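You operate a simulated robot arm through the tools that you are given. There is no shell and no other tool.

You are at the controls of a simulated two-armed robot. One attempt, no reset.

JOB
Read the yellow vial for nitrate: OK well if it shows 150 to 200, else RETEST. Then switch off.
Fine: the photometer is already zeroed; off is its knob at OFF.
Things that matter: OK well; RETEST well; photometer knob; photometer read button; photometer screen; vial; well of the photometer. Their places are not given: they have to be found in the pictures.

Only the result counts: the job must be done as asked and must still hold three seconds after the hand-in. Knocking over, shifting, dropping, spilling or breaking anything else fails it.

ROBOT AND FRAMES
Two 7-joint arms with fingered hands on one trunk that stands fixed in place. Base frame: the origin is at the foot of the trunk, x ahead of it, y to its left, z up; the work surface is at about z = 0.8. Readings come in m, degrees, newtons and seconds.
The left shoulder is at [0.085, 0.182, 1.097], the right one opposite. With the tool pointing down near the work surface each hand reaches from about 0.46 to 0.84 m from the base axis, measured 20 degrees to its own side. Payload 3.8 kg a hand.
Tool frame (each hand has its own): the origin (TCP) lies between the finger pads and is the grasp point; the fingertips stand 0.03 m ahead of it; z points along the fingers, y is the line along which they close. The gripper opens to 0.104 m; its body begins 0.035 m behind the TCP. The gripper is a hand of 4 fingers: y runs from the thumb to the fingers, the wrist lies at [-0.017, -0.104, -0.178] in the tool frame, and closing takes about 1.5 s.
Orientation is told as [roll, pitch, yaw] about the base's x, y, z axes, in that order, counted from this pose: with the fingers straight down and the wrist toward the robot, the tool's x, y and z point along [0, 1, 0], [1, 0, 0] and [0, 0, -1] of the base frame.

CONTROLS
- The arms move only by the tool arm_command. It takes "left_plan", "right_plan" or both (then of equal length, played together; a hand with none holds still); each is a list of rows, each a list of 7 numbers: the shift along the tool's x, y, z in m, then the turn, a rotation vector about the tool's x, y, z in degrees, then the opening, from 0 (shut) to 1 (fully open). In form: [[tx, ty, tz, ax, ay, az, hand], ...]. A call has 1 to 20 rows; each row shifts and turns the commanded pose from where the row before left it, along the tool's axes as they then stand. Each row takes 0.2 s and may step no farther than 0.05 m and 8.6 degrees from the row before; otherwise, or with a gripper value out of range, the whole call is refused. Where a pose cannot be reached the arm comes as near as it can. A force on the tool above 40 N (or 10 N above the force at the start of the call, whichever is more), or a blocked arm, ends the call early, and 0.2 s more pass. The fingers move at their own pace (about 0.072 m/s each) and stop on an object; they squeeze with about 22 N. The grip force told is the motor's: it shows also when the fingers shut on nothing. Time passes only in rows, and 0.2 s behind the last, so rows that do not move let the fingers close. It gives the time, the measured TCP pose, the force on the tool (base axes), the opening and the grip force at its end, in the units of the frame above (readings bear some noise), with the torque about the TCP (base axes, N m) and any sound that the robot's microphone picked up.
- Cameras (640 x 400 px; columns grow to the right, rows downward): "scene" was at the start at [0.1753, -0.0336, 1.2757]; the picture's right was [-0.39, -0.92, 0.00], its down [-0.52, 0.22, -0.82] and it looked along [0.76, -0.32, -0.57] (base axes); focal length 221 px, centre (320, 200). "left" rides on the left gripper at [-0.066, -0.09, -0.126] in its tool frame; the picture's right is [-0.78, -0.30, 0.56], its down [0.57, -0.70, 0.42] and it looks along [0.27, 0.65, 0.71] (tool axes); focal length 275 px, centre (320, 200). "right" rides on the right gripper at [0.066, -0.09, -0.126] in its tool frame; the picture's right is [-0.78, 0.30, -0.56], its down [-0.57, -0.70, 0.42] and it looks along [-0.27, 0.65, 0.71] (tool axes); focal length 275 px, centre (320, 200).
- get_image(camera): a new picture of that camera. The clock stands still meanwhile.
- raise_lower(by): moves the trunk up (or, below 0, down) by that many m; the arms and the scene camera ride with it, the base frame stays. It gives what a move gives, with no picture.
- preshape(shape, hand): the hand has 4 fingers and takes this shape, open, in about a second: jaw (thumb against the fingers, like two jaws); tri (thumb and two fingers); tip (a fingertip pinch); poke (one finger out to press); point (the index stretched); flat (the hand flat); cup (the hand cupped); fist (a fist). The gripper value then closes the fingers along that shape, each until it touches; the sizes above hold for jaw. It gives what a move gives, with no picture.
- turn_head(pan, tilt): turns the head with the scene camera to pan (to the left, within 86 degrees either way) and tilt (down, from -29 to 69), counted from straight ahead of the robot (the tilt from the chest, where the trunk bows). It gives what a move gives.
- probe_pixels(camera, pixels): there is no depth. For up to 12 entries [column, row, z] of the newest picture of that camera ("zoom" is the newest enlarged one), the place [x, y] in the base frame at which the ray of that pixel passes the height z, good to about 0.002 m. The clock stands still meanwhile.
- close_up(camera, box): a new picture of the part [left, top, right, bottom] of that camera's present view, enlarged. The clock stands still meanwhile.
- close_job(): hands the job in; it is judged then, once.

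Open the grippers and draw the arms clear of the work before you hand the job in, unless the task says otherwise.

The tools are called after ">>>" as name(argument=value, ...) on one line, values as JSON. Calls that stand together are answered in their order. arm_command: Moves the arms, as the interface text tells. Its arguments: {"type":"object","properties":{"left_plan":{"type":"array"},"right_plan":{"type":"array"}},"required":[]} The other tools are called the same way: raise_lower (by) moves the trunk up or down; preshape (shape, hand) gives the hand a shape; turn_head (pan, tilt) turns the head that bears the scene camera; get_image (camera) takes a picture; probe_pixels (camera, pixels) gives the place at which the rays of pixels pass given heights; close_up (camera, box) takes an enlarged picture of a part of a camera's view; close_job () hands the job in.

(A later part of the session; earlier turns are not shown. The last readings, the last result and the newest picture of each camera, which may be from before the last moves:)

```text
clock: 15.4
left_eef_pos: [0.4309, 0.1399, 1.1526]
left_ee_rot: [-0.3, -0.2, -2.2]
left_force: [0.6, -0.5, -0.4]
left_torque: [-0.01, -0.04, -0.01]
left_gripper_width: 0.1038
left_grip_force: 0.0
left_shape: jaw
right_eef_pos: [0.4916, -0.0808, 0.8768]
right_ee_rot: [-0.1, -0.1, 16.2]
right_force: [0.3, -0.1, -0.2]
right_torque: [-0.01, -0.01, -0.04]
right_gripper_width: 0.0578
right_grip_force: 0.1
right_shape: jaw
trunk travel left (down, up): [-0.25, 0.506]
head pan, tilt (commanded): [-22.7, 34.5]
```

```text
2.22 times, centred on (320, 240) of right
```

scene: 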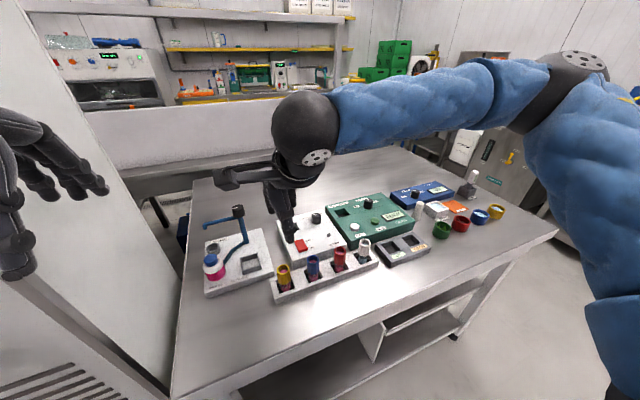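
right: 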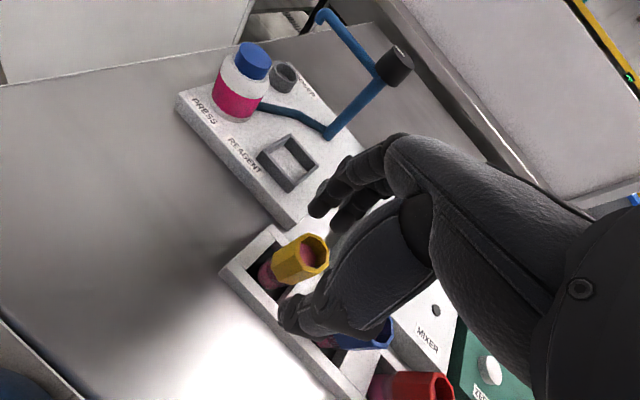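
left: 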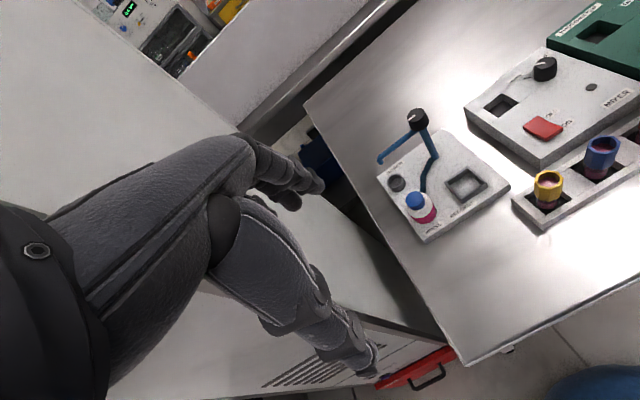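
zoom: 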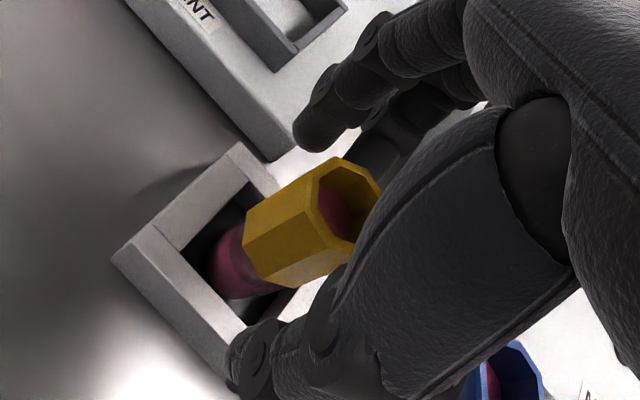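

The collar sits between the fingers and thumb with margin on both sides. I close the gripper.

>>> arm_command(right_plan=[[0, 0, 0, 0, 0, 0, 0.45], [0, 0, 0, 0, 0, 0, 0.35], [0, 0, 0, 0, 0, 0, 0.25], [0, 0, 0, 0, 0, 0, 0.15], [0, 0, 0, 0, 0, 0, 0.0], [0, 0, 0, 0, 0, 0, 0.0], [0, 0, 0, 0, 0, 0, 0.0]])

>>> close_up(camera="left", box=[500, 120, 620, 220])

>>> close_up(camera="right", box=[240, 150, 400, 330])

```text
clock: 17.0
left_eef_pos: [0.4318, 0.1385, 1.1528]
left_ee_rot: [-0.3, -0.3, -2.1]
left_force: [0.9, -0.6, 0.4]
left_torque: [0.02, 0.0, -0.02]
left_gripper_width: 0.1039
left_grip_force: 0.0
left_shape: jaw
right_eef_pos: [0.492, -0.0817, 0.877]
right_ee_rot: [-0.2, 0.0, 16.1]
right_force: [0.8, 0.3, -0.3]
right_torque: [0.0, -0.02, 0.02]
right_gripper_width: 0.0212
right_grip_force: 22.3
right_shape: jaw
trunk travel left (down, up): [-0.25, 0.506]
head pan, tilt (commanded): [-22.7, 34.5]
```

```text
4.00 times, centred on (560, 170) of left
```

zoom: 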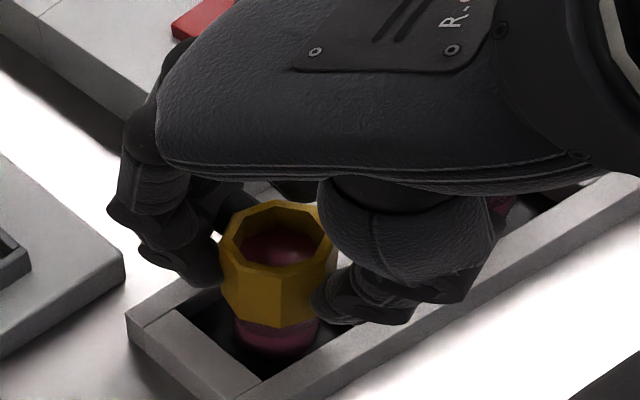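

```text
2.22 times, centred on (320, 240) of right
```

zoom: 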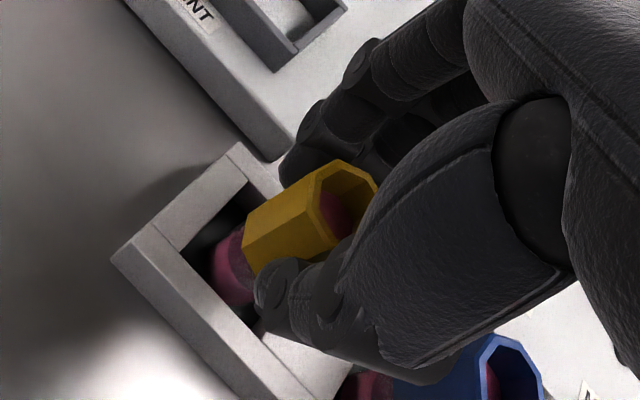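

The collar is gripped (22 N, width 0.021). I lift slowly straight up by 0.12 m and check that the vial comes along upright.

>>> arm_command(right_plan=[[0, 0, -0.008, 0, 0, 0, 0.0], [0, 0, -0.014, 0, 0, 0, 0.0], [0, 0, -0.016, 0, 0, 0, 0.0], [0, 0, -0.016, 0, 0, 0, 0.0], [0, 0, -0.016, 0, 0, 0, 0.0], [0, 0, -0.016, 0, 0, 0, 0.0], [0, 0, -0.016, 0, 0, 0, 0.0], [0, 0, -0.012, 0, 0, 0, 0.0], [0, 0, -0.006, 0, 0, 0, 0.0], [0, 0, 0, 0, 0, 0, 0.0]])

>>> get_image(camera="right")

>>> close_up(camera="scene", box=[220, 150, 380, 300])

>>> close_up(camera="left", box=[480, 70, 640, 230])

```text
clock: 19.2
left_eef_pos: [0.4304, 0.1392, 1.154]
left_ee_rot: [-0.3, -0.3, -2.0]
left_force: [-0.7, 0.5, -0.1]
left_torque: [-0.02, -0.02, -0.03]
left_gripper_width: 0.1037
left_grip_force: 0.0
left_shape: jaw
right_eef_pos: [0.4912, -0.0819, 0.9989]
right_ee_rot: [-0.1, 0.0, 16.2]
right_force: [-0.4, 0.4, -0.6]
right_torque: [-0.02, -0.03, 0.02]
right_gripper_width: 0.0215
right_grip_force: 21.9
right_shape: jaw
trunk travel left (down, up): [-0.25, 0.506]
head pan, tilt (commanded): [-22.7, 34.5]
```

```text
taken
```

right: 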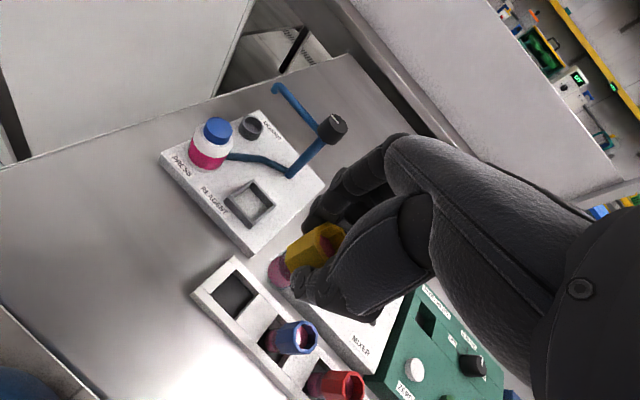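

```text
2.67 times, centred on (300, 225) of scene
```

zoom: 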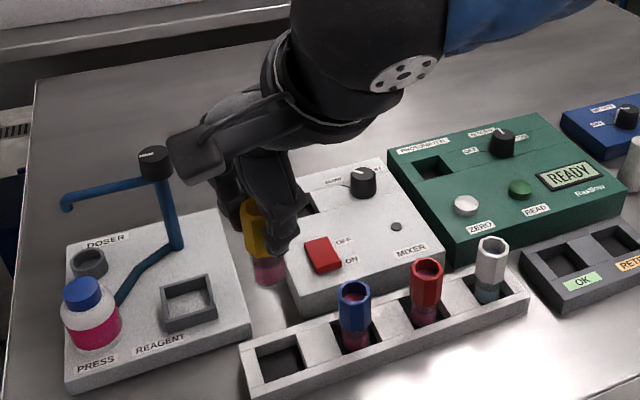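

```text
2.50 times, centred on (560, 150) of left
```

zoom: 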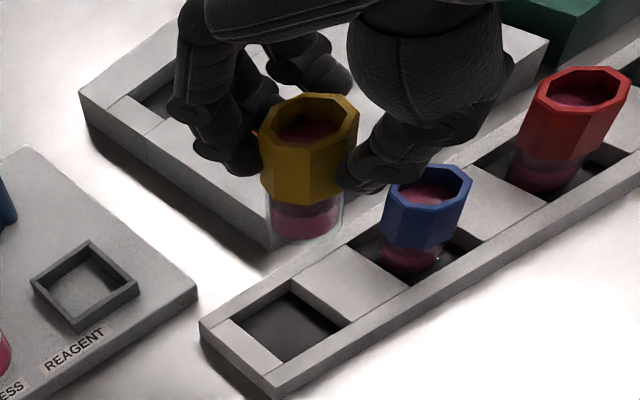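

The vial came up upright and the rack slot is empty. I turn the hand to yaw 0 and carry it smoothly at z≈1.0 to above the photometer well at (0.6655,-0.316).

>>> arm_command(right_plan=[[0, 0, 0, 0, 0, 4, 0.0], [0, 0, 0, 0, 0, 4, 0.0], [0, 0, 0, 0, 0, 4, 0.0], [0, 0, 0, 0, 0, 4, 0.0], [-0.009, 0.0067, 0, 0, 0, 0, 0.0], [-0.018, 0.0134, 0, 0, 0, 0, 0.0], [-0.0225, 0.01676, 0, 0, 0, 0, 0.0], [-0.0225, 0.01676, 0, 0, 0, 0, 0.0], [-0.0225, 0.01676, 0, 0, 0, 0, 0.0], [-0.0225, 0.01676, 0, 0, 0, 0, 0.0], [-0.0225, 0.01676, 0, 0, 0, 0, 0.0], [-0.0225, 0.01676, 0, 0, 0, 0, 0.0], [-0.0225, 0.01676, 0, 0, 0, 0, 0.0], [-0.0225, 0.01676, 0, 0, 0, 0, 0.0], [-0.018, 0.0134, 0, 0, 0, 0, 0.0], [-0.009, 0.0067, 0, 0, 0, 0, 0.0], [0, 0, 0, 0, 0, 0, 0.0]])

>>> get_image(camera="right")

>>> close_up(camera="scene", box=[300, 140, 440, 250])

```text
clock: 22.8
left_eef_pos: [0.4322, 0.1387, 1.1529]
left_ee_rot: [-0.3, -0.3, -2.1]
left_force: [0.3, 0.0, -0.7]
left_torque: [-0.03, 0.03, 0.03]
left_gripper_width: 0.1036
left_grip_force: 0.1
left_shape: jaw
right_eef_pos: [0.6706, -0.3248, 1.0149]
right_ee_rot: [-0.1, -0.1, 0.1]
right_force: [0.1, 0.2, 0.1]
right_torque: [0.01, -0.02, 0.0]
right_gripper_width: 0.0218
right_grip_force: 21.9
right_shape: jaw
right hand out of reach, approached as far as the arm can: row 4
trunk travel left (down, up): [-0.25, 0.506]
head pan, tilt (commanded): [-22.7, 34.5]
```

```text
taken
```

right: 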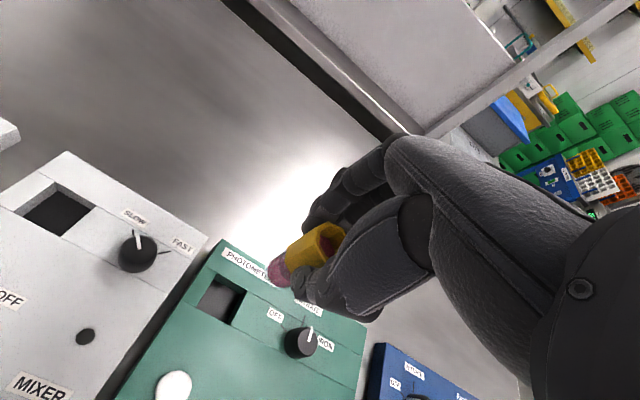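

```text
3.64 times, centred on (370, 195) of scene
```

zoom: 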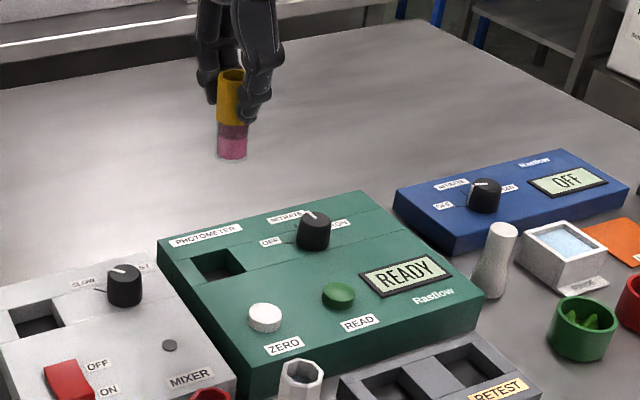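

The hand is at (0.6706,-0.3248,1.015), slightly off because of a reach limit mid-way. I probe the vial's top and bottom to know its axis and length.

>>> probe_pixels(camera="zoom", pixels=[[231, 74, 1.021], [231, 74, 1.015], [232, 152, 0.97], [232, 152, 0.965], [232, 152, 0.96], [232, 152, 0.955], [232, 152, 0.95], [220, 263, 0.84]])

>>> close_up(camera="right", box=[180, 200, 360, 340])

```text
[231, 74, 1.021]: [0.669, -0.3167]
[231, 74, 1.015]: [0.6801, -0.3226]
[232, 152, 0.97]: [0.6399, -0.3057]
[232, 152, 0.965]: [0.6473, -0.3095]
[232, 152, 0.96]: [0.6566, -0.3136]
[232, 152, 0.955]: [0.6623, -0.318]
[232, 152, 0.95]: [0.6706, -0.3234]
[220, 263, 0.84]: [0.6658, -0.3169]
```

```text
2.86 times, centred on (270, 270) of right
```

zoom: 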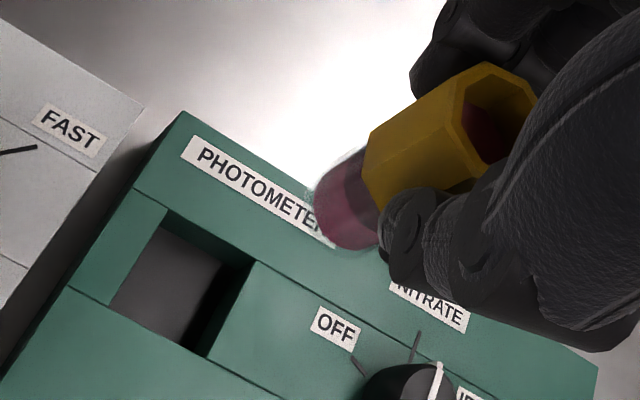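

The vial is about 0.067 long, its bottom 0.064 below the TCP, with its axis about 2–3 mm toward +y. I align it over the well centre and descend until its bottom is ~2 cm above the panel.

>>> arm_command(right_plan=[[0.0058, -0.0046, 0, 0, 0, 0, 0.0], [0, 0, 0.01, 0, 0, 0, 0.0], [0, 0, 0.015, 0, 0, 0, 0.0], [0, 0, 0.015, 0, 0, 0, 0.0], [0, 0, 0.015, 0, 0, 0, 0.0], [0, 0, 0.015, 0, 0, 0, 0.0], [0, 0, 0.012, 0, 0, 0, 0.0], [0, 0, 0.006, 0, 0, 0, 0.0], [0, 0, 0, 0, 0, 0, 0.0]])

>>> close_up(camera="right", box=[180, 180, 380, 340])

>>> close_up(camera="scene", box=[310, 160, 420, 240])

```text
clock: 24.8
left_eef_pos: [0.4316, 0.1384, 1.1524]
left_ee_rot: [-0.3, -0.3, -2.0]
left_force: [-0.5, 0.8, 0.3]
left_torque: [0.02, 0.0, 0.0]
left_gripper_width: 0.1036
left_grip_force: 0.1
left_shape: jaw
right_eef_pos: [0.6692, -0.3192, 0.9246]
right_ee_rot: [-0.1, -0.1, 0.2]
right_force: [-0.6, 0.1, 0.0]
right_torque: [-0.01, 0.0, -0.01]
right_gripper_width: 0.0214
right_grip_force: 22.0
right_shape: jaw
trunk travel left (down, up): [-0.25, 0.506]
head pan, tilt (commanded): [-22.7, 34.5]
```

```text
2.50 times, centred on (280, 260) of right
```

zoom: 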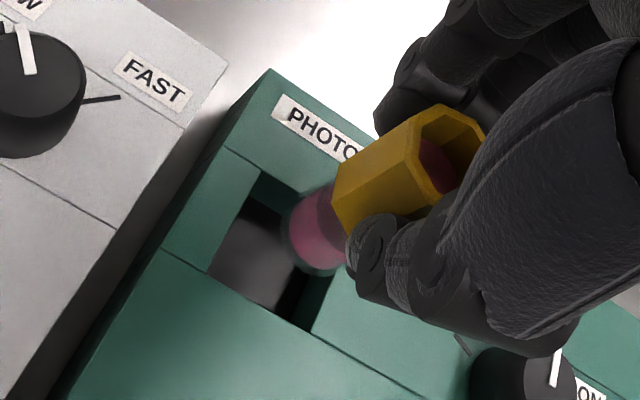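

```text
5.00 times, centred on (365, 200) of scene
```

zoom: 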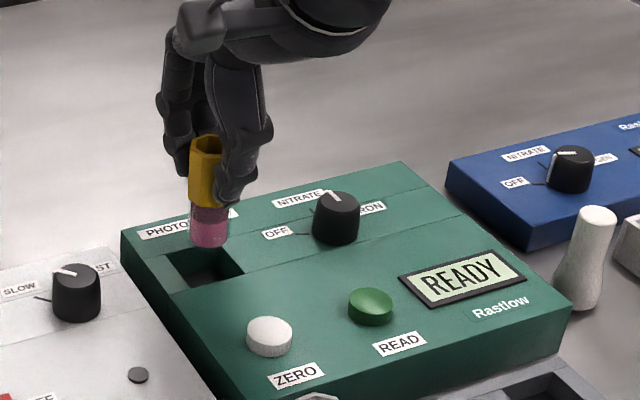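

I probe the vial bottom and well corners in the scene zoom to compare alignment.

>>> probe_pixels(camera="zoom", pixels=[[209, 239, 0.86], [209, 239, 0.855], [209, 239, 0.865], [168, 258, 0.84], [177, 294, 0.84], [245, 273, 0.84], [207, 138, 0.93]])

>>> probe_pixels(camera="right", pixels=[[256.8, 248, 0.84], [234, 288.8, 0.84], [274, 312, 0.84], [296, 274, 0.86], [296, 274, 0.855], [339, 239, 0.93]])

```text
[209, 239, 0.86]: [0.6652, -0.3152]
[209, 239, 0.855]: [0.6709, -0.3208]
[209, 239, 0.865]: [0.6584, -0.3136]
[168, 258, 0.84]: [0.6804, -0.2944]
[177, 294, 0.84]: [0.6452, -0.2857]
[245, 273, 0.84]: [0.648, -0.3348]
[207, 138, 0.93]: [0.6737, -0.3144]
```

```text
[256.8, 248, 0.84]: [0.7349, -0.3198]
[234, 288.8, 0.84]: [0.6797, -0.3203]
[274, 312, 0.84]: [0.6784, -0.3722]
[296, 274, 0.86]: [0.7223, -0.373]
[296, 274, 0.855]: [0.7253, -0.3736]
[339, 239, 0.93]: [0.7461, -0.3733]
```

The right-camera probe referred to an older picture, so I take a new right close-up and probe that.

>>> close_up(camera="right", box=[210, 200, 350, 320])

```text
3.33 times, centred on (280, 260) of right
```

zoom: 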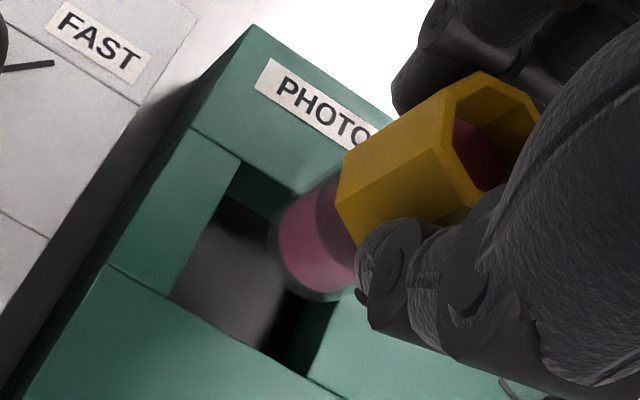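

>>> probe_pixels(camera="zoom", pixels=[[240, 160, 0.84], [168, 297, 0.84], [307, 375, 0.84], [315, 248, 0.86], [315, 248, 0.855], [315, 248, 0.865], [495, 135, 0.931], [340, 300, 0.84]])

```text
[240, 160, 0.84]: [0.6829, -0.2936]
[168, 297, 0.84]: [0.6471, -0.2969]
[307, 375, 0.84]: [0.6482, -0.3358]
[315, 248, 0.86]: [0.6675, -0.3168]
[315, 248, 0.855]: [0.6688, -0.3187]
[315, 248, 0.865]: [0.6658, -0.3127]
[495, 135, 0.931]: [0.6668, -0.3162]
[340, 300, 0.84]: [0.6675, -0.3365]
```

The vial axis (0.667,-0.3165) is within 2 mm of the well centre (0.6655,-0.315). I correct that and lower slowly by 0.04 m into the well.

>>> arm_command(right_plan=[[0.0012, -0.002, 0, 0, 0, 0, 0.0], [0, 0, 0.007, 0, 0, 0, 0.0], [0, 0, 0.007, 0, 0, 0, 0.0], [0, 0, 0.007, 0, 0, 0, 0.0], [0, 0, 0.007, 0, 0, 0, 0.0], [0, 0, 0.006, 0, 0, 0, 0.0], [0, 0, 0.006, 0, 0, 0, 0.0], [0, 0, 0, 0, 0, 0, 0.0]])

>>> close_up(camera="right", box=[210, 180, 370, 320])

>>> close_up(camera="scene", box=[310, 160, 420, 240])

```text
clock: 26.6
left_eef_pos: [0.4299, 0.1379, 1.153]
left_ee_rot: [-0.3, -0.4, -2.1]
left_force: [-0.1, -0.2, -0.3]
left_torque: [-0.01, -0.02, 0.01]
left_gripper_width: 0.1037
left_grip_force: 0.1
left_shape: jaw
right_eef_pos: [0.6644, -0.3172, 0.8879]
right_ee_rot: [0.0, -0.2, 0.2]
right_force: [-0.8, 0.0, 6.4]
right_torque: [-0.01, -0.04, 0.02]
right_gripper_width: 0.0217
right_grip_force: 21.4
right_shape: jaw
trunk travel left (down, up): [-0.25, 0.506]
head pan, tilt (commanded): [-22.7, 34.5]
```

```text
2.86 times, centred on (290, 250) of right
```

zoom: 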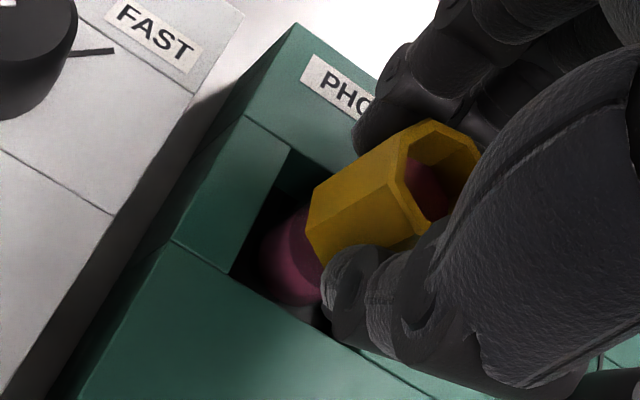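

```text
5.00 times, centred on (365, 200) of scene
```

zoom: 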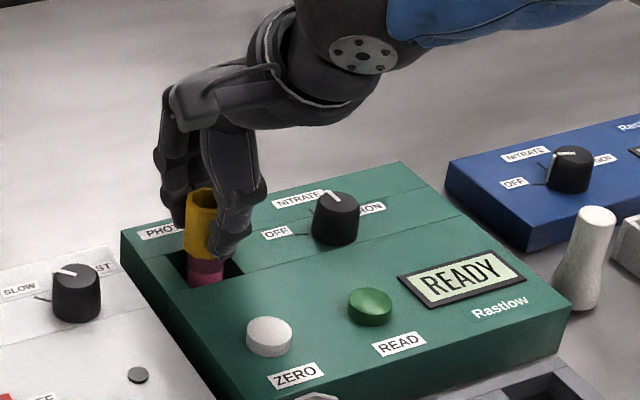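

Contact force rose to +6.4 N at TCP z=0.888, meaning the vial stands on the well floor. I relax the push by 3 mm, then open the fingers to a narrow gap and look.

>>> arm_command(right_plan=[[0, 0, -0.003, 0, 0, 0, 0.0], [0, 0, 0, 0, 0, 0, 0.25], [0, 0, 0, 0, 0, 0, 0.35], [0, 0, 0, 0, 0, 0, 0.45], [0, 0, 0, 0, 0, 0, 0.5], [0, 0, 0, 0, 0, 0, 0.5]])

>>> close_up(camera="right", box=[210, 180, 370, 320])

>>> close_up(camera="scene", box=[310, 160, 420, 240])

```text
clock: 28.0
left_eef_pos: [0.4309, 0.1395, 1.1533]
left_ee_rot: [-0.3, -0.3, -2.1]
left_force: [0.5, 0.5, 0.2]
left_torque: [-0.01, 0.01, 0.02]
left_gripper_width: 0.1034
left_grip_force: 0.0
left_shape: jaw
right_eef_pos: [0.6656, -0.3168, 0.8897]
right_ee_rot: [-0.1, -0.1, 0.2]
right_force: [0.1, -0.4, -0.3]
right_torque: [0.01, -0.03, 0.02]
right_gripper_width: 0.0514
right_grip_force: 0.1
right_shape: jaw
trunk travel left (down, up): [-0.25, 0.506]
head pan, tilt (commanded): [-22.7, 34.5]
```

```text
2.86 times, centred on (290, 250) of right
```

zoom: 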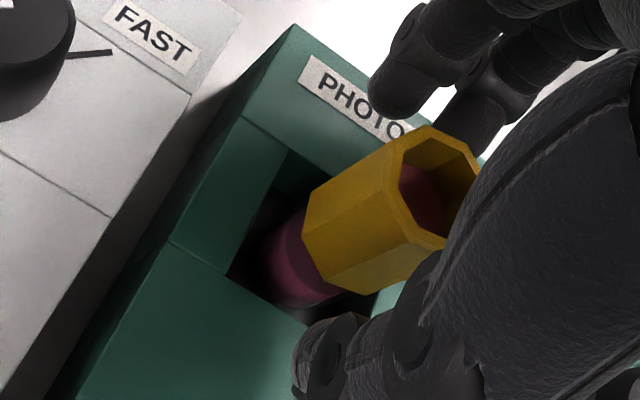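

```text
5.00 times, centred on (365, 200) of scene
```

zoom: 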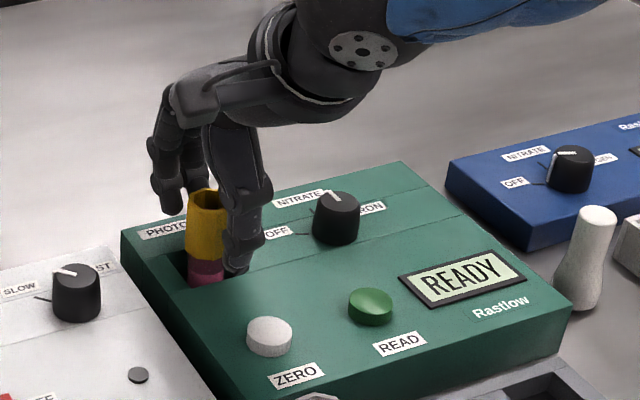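

The vial stands upright in the well, free of the fingers. I open a bit more and lift straight up, well clear.

>>> arm_command(right_plan=[[0, 0, 0, 0, 0, 0, 0.6], [0, 0, -0.01, 0, 0, 0, 0.6], [0, 0, -0.02, 0, 0, 0, 0.6], [0, 0, -0.03, 0, 0, 0, 0.6], [0, 0, -0.03, 0, 0, 0, 0.6], [0, 0, -0.03, 0, 0, 0, 0.6], [0, 0, 0, 0, 0, 0, 0.6]])

>>> get_image(camera="right")

>>> close_up(camera="scene", box=[310, 170, 430, 250])

```text
clock: 29.6
left_eef_pos: [0.4312, 0.1394, 1.1528]
left_ee_rot: [-0.3, -0.2, -2.1]
left_force: [-0.2, -1.0, 0.4]
left_torque: [0.02, -0.01, -0.04]
left_gripper_width: 0.1034
left_grip_force: 0.1
left_shape: jaw
right_eef_pos: [0.6667, -0.3171, 1.0087]
right_ee_rot: [0.0, -0.2, 0.2]
right_force: [-0.7, -0.5, -1.1]
right_torque: [0.0, 0.01, -0.01]
right_gripper_width: 0.0619
right_grip_force: 0.0
right_shape: jaw
trunk travel left (down, up): [-0.25, 0.506]
head pan, tilt (commanded): [-22.7, 34.5]
```

```text
taken
```

right: 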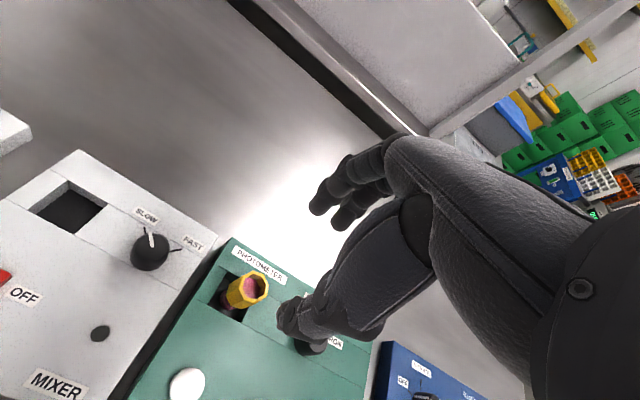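

```text
5.00 times, centred on (370, 210) of scene
```

zoom: 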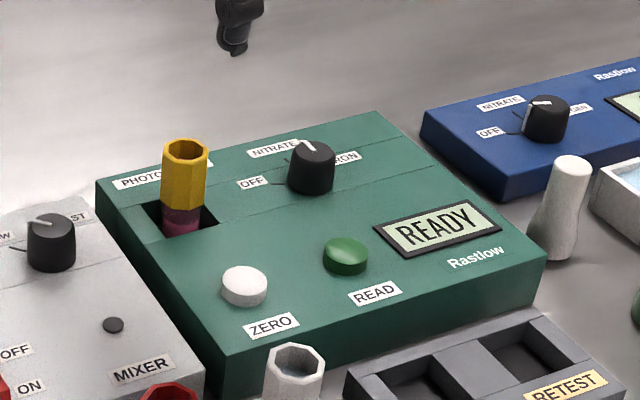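

The vial is standing in the well and the screen shows READY. I move the right hand above READ (~(0.582,-0.381)) and give it the poke shape.

>>> arm_command(right_plan=[[-0.0217, -0.0287, 0, 0, 0, 0, 0.6], [-0.0217, -0.0287, 0, 0, 0, 0, 0.6], [-0.0217, -0.0287, 0, 0, 0, 0, 0.6], [0, 0, 0, 0, 0, 0, 0.6]])

>>> preshape(hand="right", shape="poke")

>>> get_image(camera="right")

>>> close_up(camera="scene", box=[300, 130, 460, 250])

```text
clock: 30.6
left_eef_pos: [0.431, 0.1386, 1.1522]
left_ee_rot: [-0.3, -0.2, -2.0]
left_force: [0.3, 0.8, 0.3]
left_torque: [0.02, -0.01, 0.0]
left_gripper_width: 0.1036
left_grip_force: 0.1
left_shape: jaw
right_eef_pos: [0.5783, -0.3831, 1.0085]
right_ee_rot: [-0.1, -0.1, 0.2]
right_force: [0.0, 0.0, -0.8]
right_torque: [0.01, -0.01, 0.0]
right_gripper_width: 0.0622
right_grip_force: 0.0
right_shape: jaw
trunk travel left (down, up): [-0.25, 0.506]
head pan, tilt (commanded): [-22.7, 34.5]
```

```text
clock: 31.5
left_eef_pos: [0.4319, 0.1383, 1.1512]
left_ee_rot: [-0.4, -0.3, -2.0]
left_force: [0.2, -0.6, 0.3]
left_torque: [0.04, 0.0, 0.0]
left_gripper_width: 0.104
left_grip_force: 0.1
left_shape: jaw
right_eef_pos: [0.5797, -0.3839, 1.0091]
right_ee_rot: [0.0, -0.1, 0.2]
right_force: [0.2, 0.9, -1.1]
right_torque: [0.0, 0.01, 0.01]
right_gripper_width: 0.0
right_grip_force: 0.0
right_shape: poke
trunk travel left (down, up): [-0.25, 0.506]
head pan, tilt (commanded): [-22.7, 34.5]
```

```text
taken
```

right: 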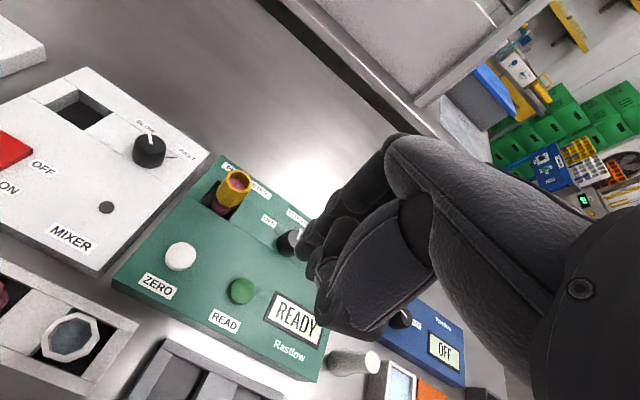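

```text
3.33 times, centred on (380, 190) of scene
```

zoom: 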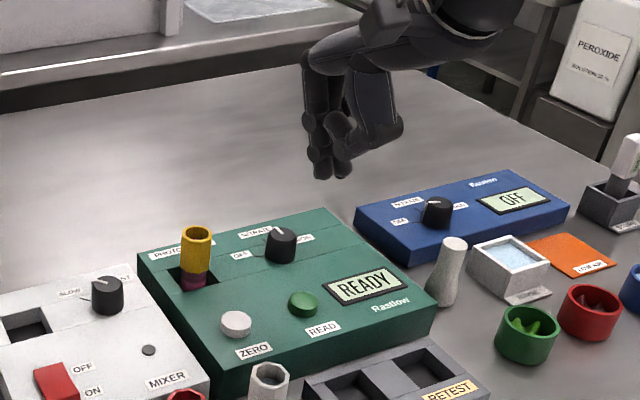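

I zoom on the hand in both cameras to see where the poking fingertip is.

>>> close_up(camera="scene", box=[355, 130, 425, 190])

>>> close_up(camera="right", box=[270, 140, 430, 340])

>>> close_up(camera="left", box=[400, 0, 640, 150])

```text
6.67 times, centred on (390, 160) of scene
```

zoom: 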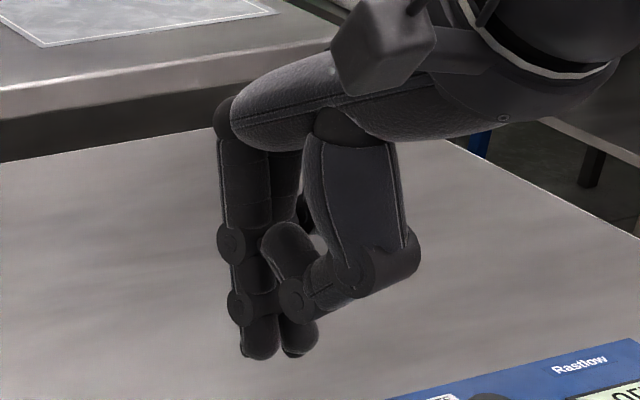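

```text
2.00 times, centred on (350, 240) of right
```

zoom: 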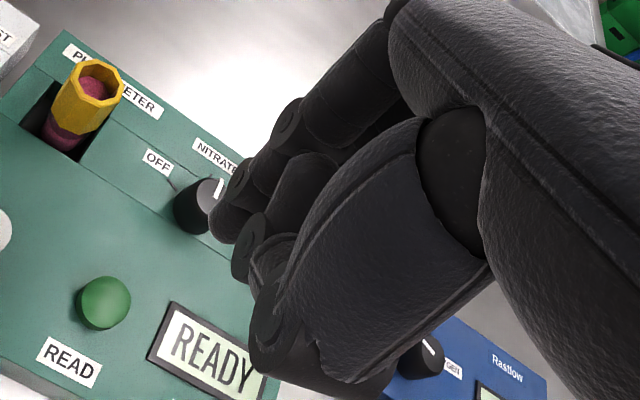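

```text
2.67 times, centred on (520, 75) of left
```

zoom: 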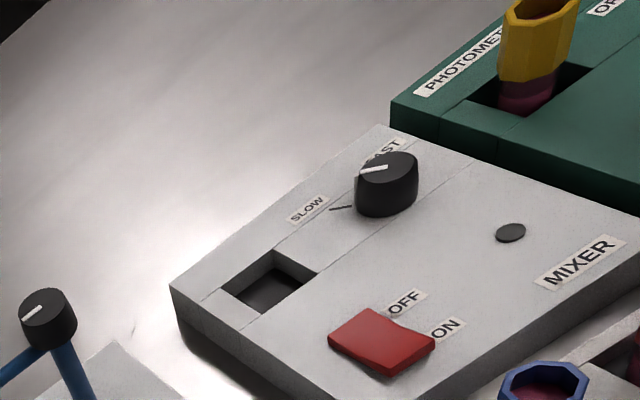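

In the poke shape the fingertips sit close to the TCP axis, about 0.03 below it. I probe the READ button centre (right image (241.5,290)) and ZERO for distance.

>>> probe_pixels(camera="right", pixels=[[241.5, 289, 0.85], [241.5, 289, 0.854], [241.5, 289, 0.858], [180, 256, 0.854], [228, 289, 0.854], [255, 289, 0.854]])

>>> close_up(camera="scene", box=[340, 205, 420, 255])

```text
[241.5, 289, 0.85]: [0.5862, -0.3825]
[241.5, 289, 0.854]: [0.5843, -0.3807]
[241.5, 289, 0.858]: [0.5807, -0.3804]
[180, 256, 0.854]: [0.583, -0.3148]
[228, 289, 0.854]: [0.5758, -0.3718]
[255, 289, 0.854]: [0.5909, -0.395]
```

```text
8.00 times, centred on (380, 230) of scene
```

zoom: 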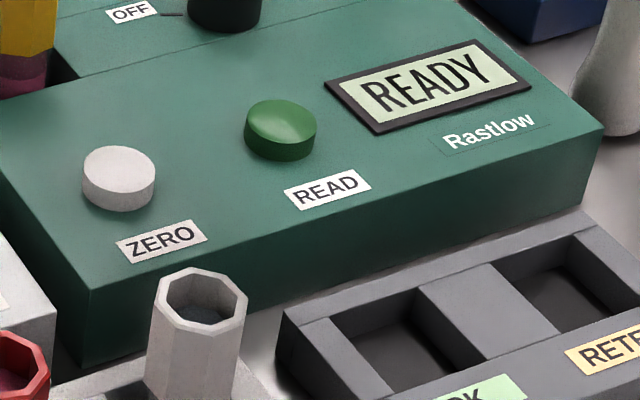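

READ is at ≈ (0.584,-0.381), top ≈0.854. I centre over it and descend to TCP z≈0.896 (tips ~1 cm above the button).

>>> arm_command(right_plan=[[0.003, 0.0045, 0.03, 0, 0, 0, 1], [0, 0, 0.035, 0, 0, 0, 1], [0, 0, 0.03, 0, 0, 0, 1], [0, 0, 0.018, 0, 0, 0, 1], [0, 0, 0, 0, 0, 0, 1]])

>>> close_up(camera="right", box=[200, 160, 400, 340])

>>> close_up(camera="scene", box=[340, 180, 420, 240])

```text
clock: 32.7
left_eef_pos: [0.4308, 0.138, 1.1543]
left_ee_rot: [-0.3, -0.2, -2.1]
left_force: [-1.1, 0.9, -0.9]
left_torque: [0.01, -0.01, -0.01]
left_gripper_width: 0.1038
left_grip_force: 0.0
left_shape: jaw
right_eef_pos: [0.5855, -0.379, 0.8934]
right_ee_rot: [0.1, -0.1, 0.1]
right_force: [-0.1, -0.7, 0.0]
right_torque: [0.02, 0.0, -0.01]
right_gripper_width: 0.0
right_grip_force: 0.2
right_shape: poke
trunk travel left (down, up): [-0.25, 0.506]
head pan, tilt (commanded): [-22.7, 34.5]
```

```text
2.22 times, centred on (300, 250) of right
```

zoom: 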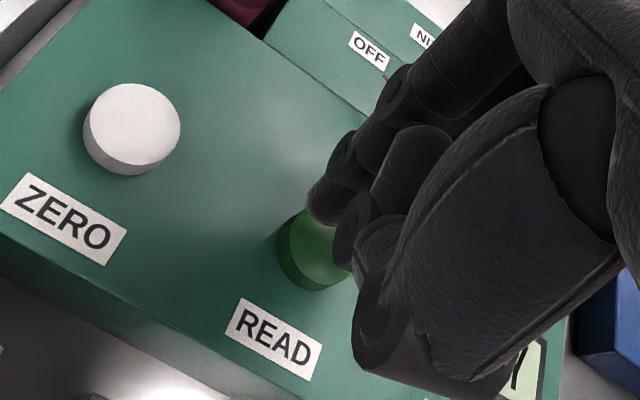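

```text
6.67 times, centred on (380, 210) of scene
```

zoom: 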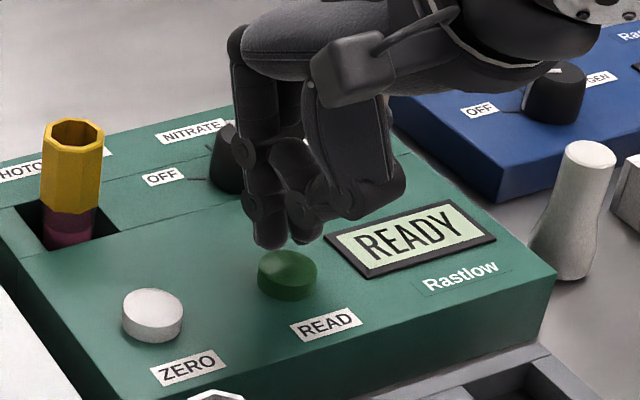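

The fingertips hover just above READ. I press down in small steps to TCP z≈0.878.

>>> arm_command(right_plan=[[-0.001, -0.002, 0.005, 0, 0, 0, 1], [0, 0, 0.004, 0, 0, 0, 1], [0, 0, 0.003, 0, 0, 0, 1], [0, 0, 0.003, 0, 0, 0, 1], [0, 0, 0, 0, 0, 0, 1]])

>>> close_up(camera="scene", box=[340, 180, 420, 240])

```text
clock: 33.9
left_eef_pos: [0.4321, 0.1382, 1.1527]
left_ee_rot: [-0.4, -0.2, -2.0]
left_force: [-0.1, -0.4, 0.5]
left_torque: [-0.01, 0.03, 0.01]
left_gripper_width: 0.1035
left_grip_force: 0.1
left_shape: jaw
right_eef_pos: [0.5826, -0.3811, 0.8796]
right_ee_rot: [-0.1, -0.1, 0.3]
right_force: [0.2, -1.0, 0.8]
right_torque: [0.03, -0.01, -0.02]
right_gripper_width: 0.0
right_grip_force: 0.1
right_shape: poke
trunk travel left (down, up): [-0.25, 0.506]
head pan, tilt (commanded): [-22.7, 34.5]
```

```text
6.67 times, centred on (380, 210) of scene
```

zoom: 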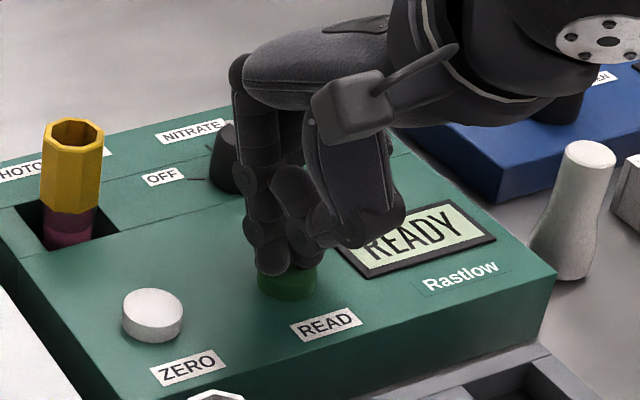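

No contact force yet at TCP z=0.8796. I continue pressing in small steps to about 0.867.

>>> arm_command(right_plan=[[0, 0, 0.003, 0, 0, 0, 1], [0, 0, 0.003, 0, 0, 0, 1], [0, 0, 0.002, 0, 0, 0, 1], [0, 0, 0, 0, 0, 0, 1]])

>>> close_up(camera="scene", box=[340, 180, 420, 240])

```text
clock: 34.9
left_eef_pos: [0.431, 0.1392, 1.1514]
left_ee_rot: [-0.3, -0.3, -2.1]
left_force: [0.1, -0.2, 0.1]
left_torque: [0.01, -0.01, 0.0]
left_gripper_width: 0.1032
left_grip_force: 0.1
left_shape: jaw
right_eef_pos: [0.583, -0.38, 0.8721]
right_ee_rot: [-0.1, -0.3, 0.3]
right_force: [2.1, -2.8, 11.9]
right_torque: [-0.22, -0.08, 0.06]
right_gripper_width: 0.0002
right_grip_force: 0.0
right_shape: poke
trunk travel left (down, up): [-0.25, 0.506]
head pan, tilt (commanded): [-22.7, 34.5]
heard: click
```

```text
6.67 times, centred on (380, 210) of scene
```

zoom: 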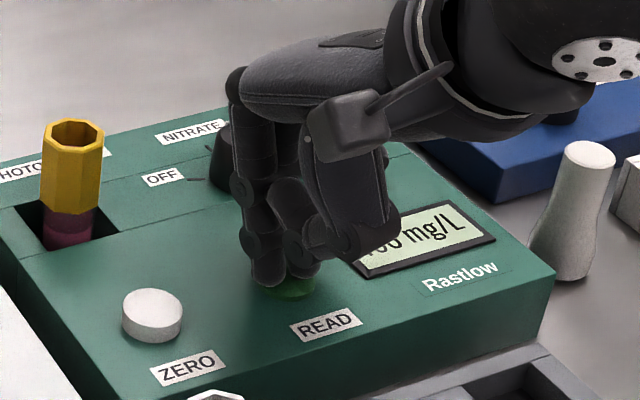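

A click was heard and the screen shows "..0 mg/L", partly hidden by the hand. I lift the hand and read the screen in full.

>>> arm_command(right_plan=[[0, 0, -0.01, 0, 0, 0, 1], [0, 0, -0.03, 0, 0, 0, 1], [0, 0, -0.04, 0, 0, 0, 1], [0, 0, -0.04, 0, 0, 0, 1], [0, 0, -0.02, 0, 0, 0, 1]])

>>> close_up(camera="scene", box=[370, 200, 420, 240])

>>> close_up(camera="scene", box=[310, 170, 430, 250])

>>> get_image(camera="right")

```text
clock: 36.1
left_eef_pos: [0.4312, 0.139, 1.1522]
left_ee_rot: [-0.3, -0.2, -2.1]
left_force: [0.6, -0.5, -0.6]
left_torque: [0.0, -0.03, -0.01]
left_gripper_width: 0.1037
left_grip_force: 0.0
left_shape: jaw
right_eef_pos: [0.5817, -0.3792, 1.0115]
right_ee_rot: [0.0, -0.1, 0.3]
right_force: [0.1, -0.9, 1.2]
right_torque: [-0.03, -0.02, 0.0]
right_gripper_width: 0.0002
right_grip_force: 0.1
right_shape: poke
trunk travel left (down, up): [-0.25, 0.506]
head pan, tilt (commanded): [-22.7, 34.5]
```

```text
10.00 times, centred on (395, 220) of scene
```

zoom: 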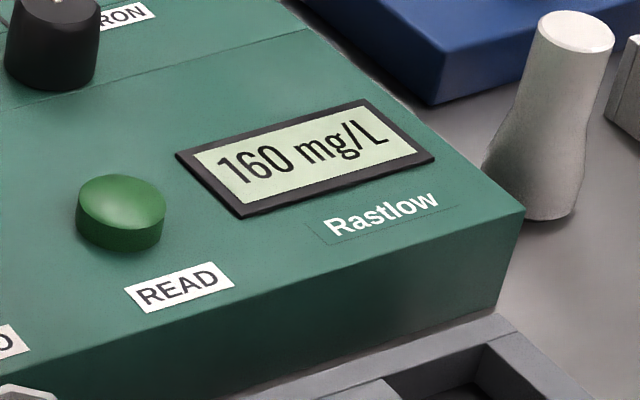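

```text
5.00 times, centred on (370, 210) of scene
```

zoom: 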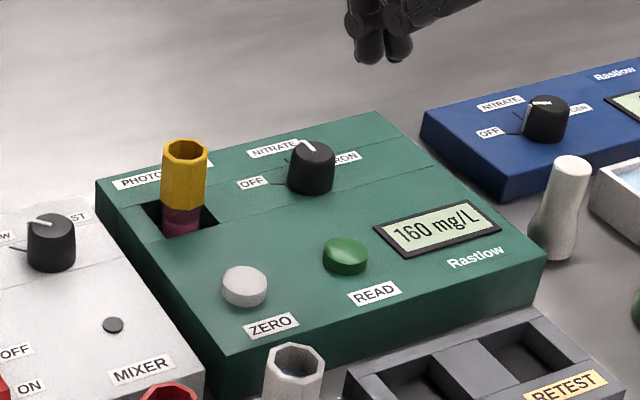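

```text
taken
```

right: 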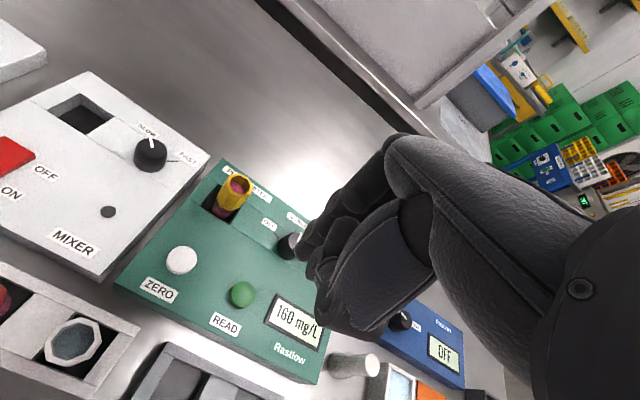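

The screen shows 160 mg/L, which lies within 150–200, so the vial goes to the OK well. I set the hand back to jaw and move it above the vial.

>>> preshape(hand="right", shape="jaw")

>>> arm_command(right_plan=[[0.0212, 0.0279, 0, 0, 0, 0, 0.7], [0.0212, 0.0279, 0, 0, 0, 0, 0.7], [0.0212, 0.0279, 0, 0, 0, 0, 0.7], [0, 0, 0, 0, 0, 0, 0.7], [0, 0, 0, 0, 0, 0, 0.7]])

>>> close_up(camera="right", box=[200, 230, 340, 340])

```text
clock: 37.0
left_eef_pos: [0.4319, 0.1379, 1.1525]
left_ee_rot: [-0.3, -0.4, -2.1]
left_force: [-0.4, -0.5, -0.9]
left_torque: [-0.01, 0.02, 0.0]
left_gripper_width: 0.1035
left_grip_force: 0.0
left_shape: jaw
right_eef_pos: [0.5817, -0.38, 1.012]
right_ee_rot: [0.0, -0.1, 0.0]
right_force: [-0.7, 0.4, 0.3]
right_torque: [0.02, 0.0, 0.02]
right_gripper_width: 0.1039
right_grip_force: 0.0
right_shape: jaw
trunk travel left (down, up): [-0.25, 0.506]
head pan, tilt (commanded): [-22.7, 34.5]
```

```text
clock: 38.2
left_eef_pos: [0.4313, 0.1394, 1.1531]
left_ee_rot: [-0.2, -0.1, -2.0]
left_force: [-0.2, -0.1, 0.4]
left_torque: [0.01, -0.01, 0.03]
left_gripper_width: 0.1038
left_grip_force: 0.0
left_shape: jaw
right_eef_pos: [0.6648, -0.3158, 1.013]
right_ee_rot: [0.0, 0.1, 0.2]
right_force: [0.2, 0.4, 0.2]
right_torque: [-0.01, -0.03, 0.0]
right_gripper_width: 0.0731
right_grip_force: 0.0
right_shape: jaw
trunk travel left (down, up): [-0.25, 0.506]
head pan, tilt (commanded): [-22.7, 34.5]
```

```text
3.64 times, centred on (270, 285) of right
```

zoom: 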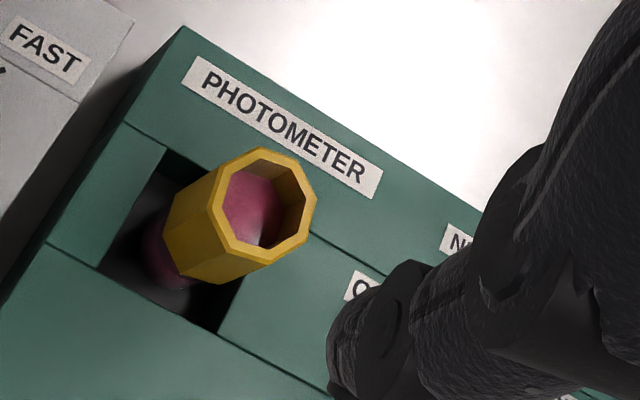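

I probe the collar top centre (262,205) at its expected height 0.893.

>>> probe_pixels(camera="zoom", pixels=[[262, 205, 0.89], [262, 205, 0.893], [262, 205, 0.896], [200, 240, 0.863], [200, 240, 0.866]])

```text
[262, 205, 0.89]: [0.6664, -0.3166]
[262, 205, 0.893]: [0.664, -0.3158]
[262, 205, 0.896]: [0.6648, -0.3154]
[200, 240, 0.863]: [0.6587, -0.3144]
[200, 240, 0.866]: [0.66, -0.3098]
```

The collar centre (0.665,-0.316) matches the TCP. I descend with opening 0.55 to TCP z≈0.888.

>>> arm_command(right_plan=[[0, 0, 0.03, 0, 0, 0, 0.55], [0, 0, 0.03, 0, 0, 0, 0.55], [0, 0, 0.025, 0, 0, 0, 0.55], [0, 0, 0.02, 0, 0, 0, 0.55], [0, 0, 0.012, 0, 0, 0, 0.55], [0, 0, 0.008, 0, 0, 0, 0.55], [0, 0, 0, 0, 0, 0, 0.55]])

>>> close_up(camera="right", box=[210, 160, 410, 320])

>>> close_up(camera="scene", box=[310, 160, 420, 240])

```text
clock: 39.8
left_eef_pos: [0.4314, 0.1393, 1.1526]
left_ee_rot: [-0.3, -0.3, -2.1]
left_force: [0.5, 0.5, 0.2]
left_torque: [0.01, -0.01, -0.01]
left_gripper_width: 0.1036
left_grip_force: 0.0
left_shape: jaw
right_eef_pos: [0.6661, -0.3154, 0.8882]
right_ee_rot: [0.0, -0.2, 0.2]
right_force: [0.2, -0.1, 0.7]
right_torque: [-0.03, -0.02, -0.02]
right_gripper_width: 0.0577
right_grip_force: 0.2
right_shape: jaw
trunk travel left (down, up): [-0.25, 0.506]
head pan, tilt (commanded): [-22.7, 34.5]
```

```text
2.50 times, centred on (310, 240) of right
```

zoom: 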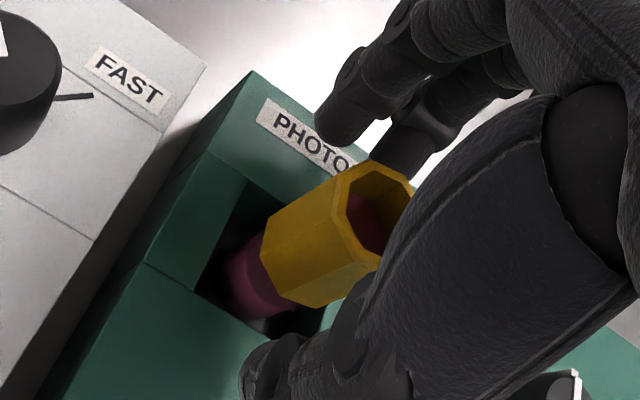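

```text
5.00 times, centred on (365, 200) of scene
```

zoom: 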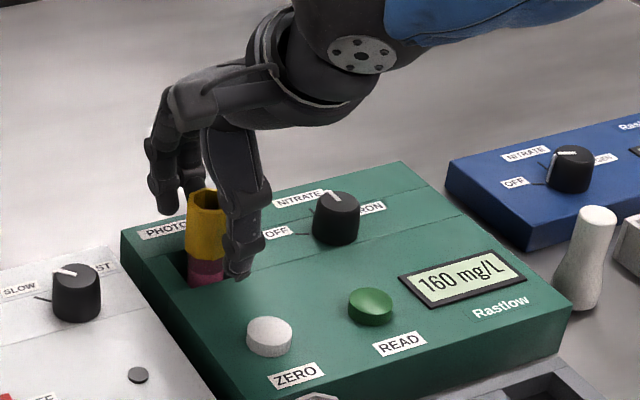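

The screen still reads 160 mg/L and the collar is between the fingers. I close and then lift slowly by 0.11 m.

>>> arm_command(right_plan=[[0, 0, 0, 0, 0, 0, 0.45], [0, 0, 0, 0, 0, 0, 0.35], [0, 0, 0, 0, 0, 0, 0.25], [0, 0, 0, 0, 0, 0, 0.15], [0, 0, 0, 0, 0, 0, 0.0], [0, 0, 0, 0, 0, 0, 0.0], [0, 0, 0, 0, 0, 0, 0.0]])

>>> close_up(camera="right", box=[210, 160, 410, 320])

```text
clock: 41.4
left_eef_pos: [0.4312, 0.1394, 1.1519]
left_ee_rot: [-0.4, -0.3, -2.1]
left_force: [-0.4, 0.0, 0.4]
left_torque: [0.0, -0.04, 0.0]
left_gripper_width: 0.1038
left_grip_force: 0.2
left_shape: jaw
right_eef_pos: [0.6657, -0.3154, 0.8874]
right_ee_rot: [0.0, 0.0, 0.2]
right_force: [0.2, 1.4, 0.6]
right_torque: [-0.01, 0.0, 0.0]
right_gripper_width: 0.0206
right_grip_force: 21.6
right_shape: jaw
trunk travel left (down, up): [-0.25, 0.506]
head pan, tilt (commanded): [-22.7, 34.5]
```

```text
2.50 times, centred on (310, 240) of right
```

zoom: 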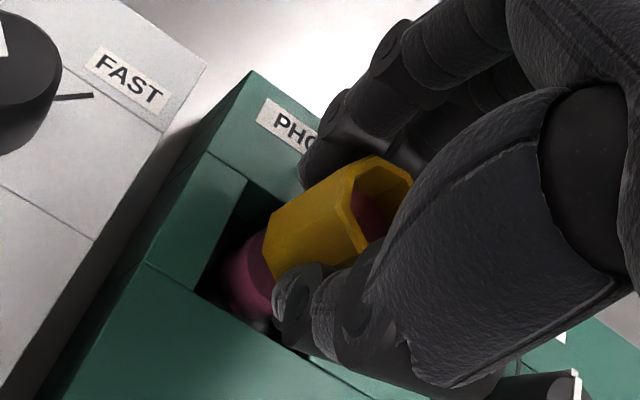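

The vial is gripped (21.6 N). I lift it 0.11 m and carry it smoothly toward the OK well around (0.50,-0.38).

>>> arm_command(right_plan=[[0, 0, -0.008, 0, 0, 0, 0.0], [0, 0, -0.014, 0, 0, 0, 0.0], [0, 0, -0.018, 0, 0, 0, 0.0], [0, 0, -0.018, 0, 0, 0, 0.0], [0, 0, -0.018, 0, 0, 0, 0.0], [0, 0, -0.018, 0, 0, 0, 0.0], [0, 0, -0.012, 0, 0, 0, 0.0], [0, 0, -0.006, 0, 0, 0, 0.0], [-0.004, -0.0104, 0, 0, 0, 0, 0.0], [-0.008, -0.0208, 0, 0, 0, 0, 0.0], [-0.008, -0.0208, 0, 0, 0, 0, 0.0], [-0.008, -0.0208, 0, 0, 0, 0, 0.0], [-0.008, -0.0208, 0, 0, 0, 0, 0.0], [-0.008, -0.0208, 0, 0, 0, 0, 0.0], [-0.008, -0.0208, 0, 0, 0, 0, 0.0], [-0.008, -0.0208, 0, 0, 0, 0, 0.0], [-0.004, -0.0104, 0, 0, 0, 0, 0.0], [0, 0, 0, 0, 0, 0, 0.0]])

>>> get_image(camera="right")

>>> close_up(camera="scene", box=[310, 150, 450, 270])

```text
clock: 45.2
left_eef_pos: [0.4312, 0.1384, 1.1523]
left_ee_rot: [-0.2, -0.3, -2.1]
left_force: [0.0, 0.0, -0.2]
left_torque: [0.0, 0.02, 0.01]
left_gripper_width: 0.1034
left_grip_force: 0.1
left_shape: jaw
right_eef_pos: [0.4987, -0.3804, 1.0006]
right_ee_rot: [0.0, 0.0, 0.1]
right_force: [0.4, 0.0, 0.9]
right_torque: [-0.02, 0.01, 0.02]
right_gripper_width: 0.0205
right_grip_force: 21.9
right_shape: jaw
trunk travel left (down, up): [-0.25, 0.506]
head pan, tilt (commanded): [-22.7, 34.5]
```

```text
taken
```

right: 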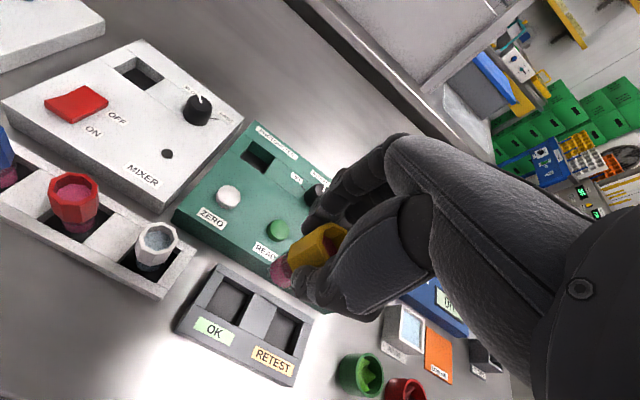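

```text
3.33 times, centred on (380, 210) of scene
```

zoom: 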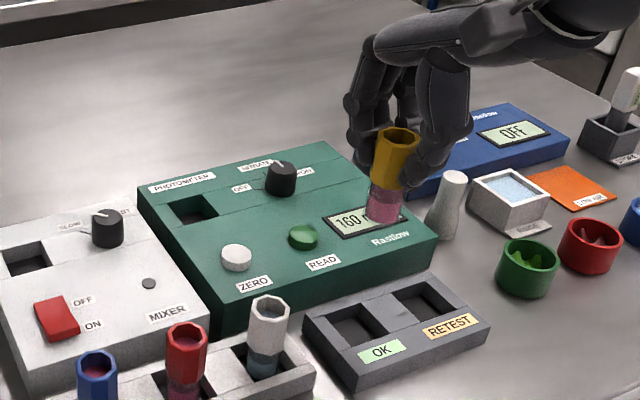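

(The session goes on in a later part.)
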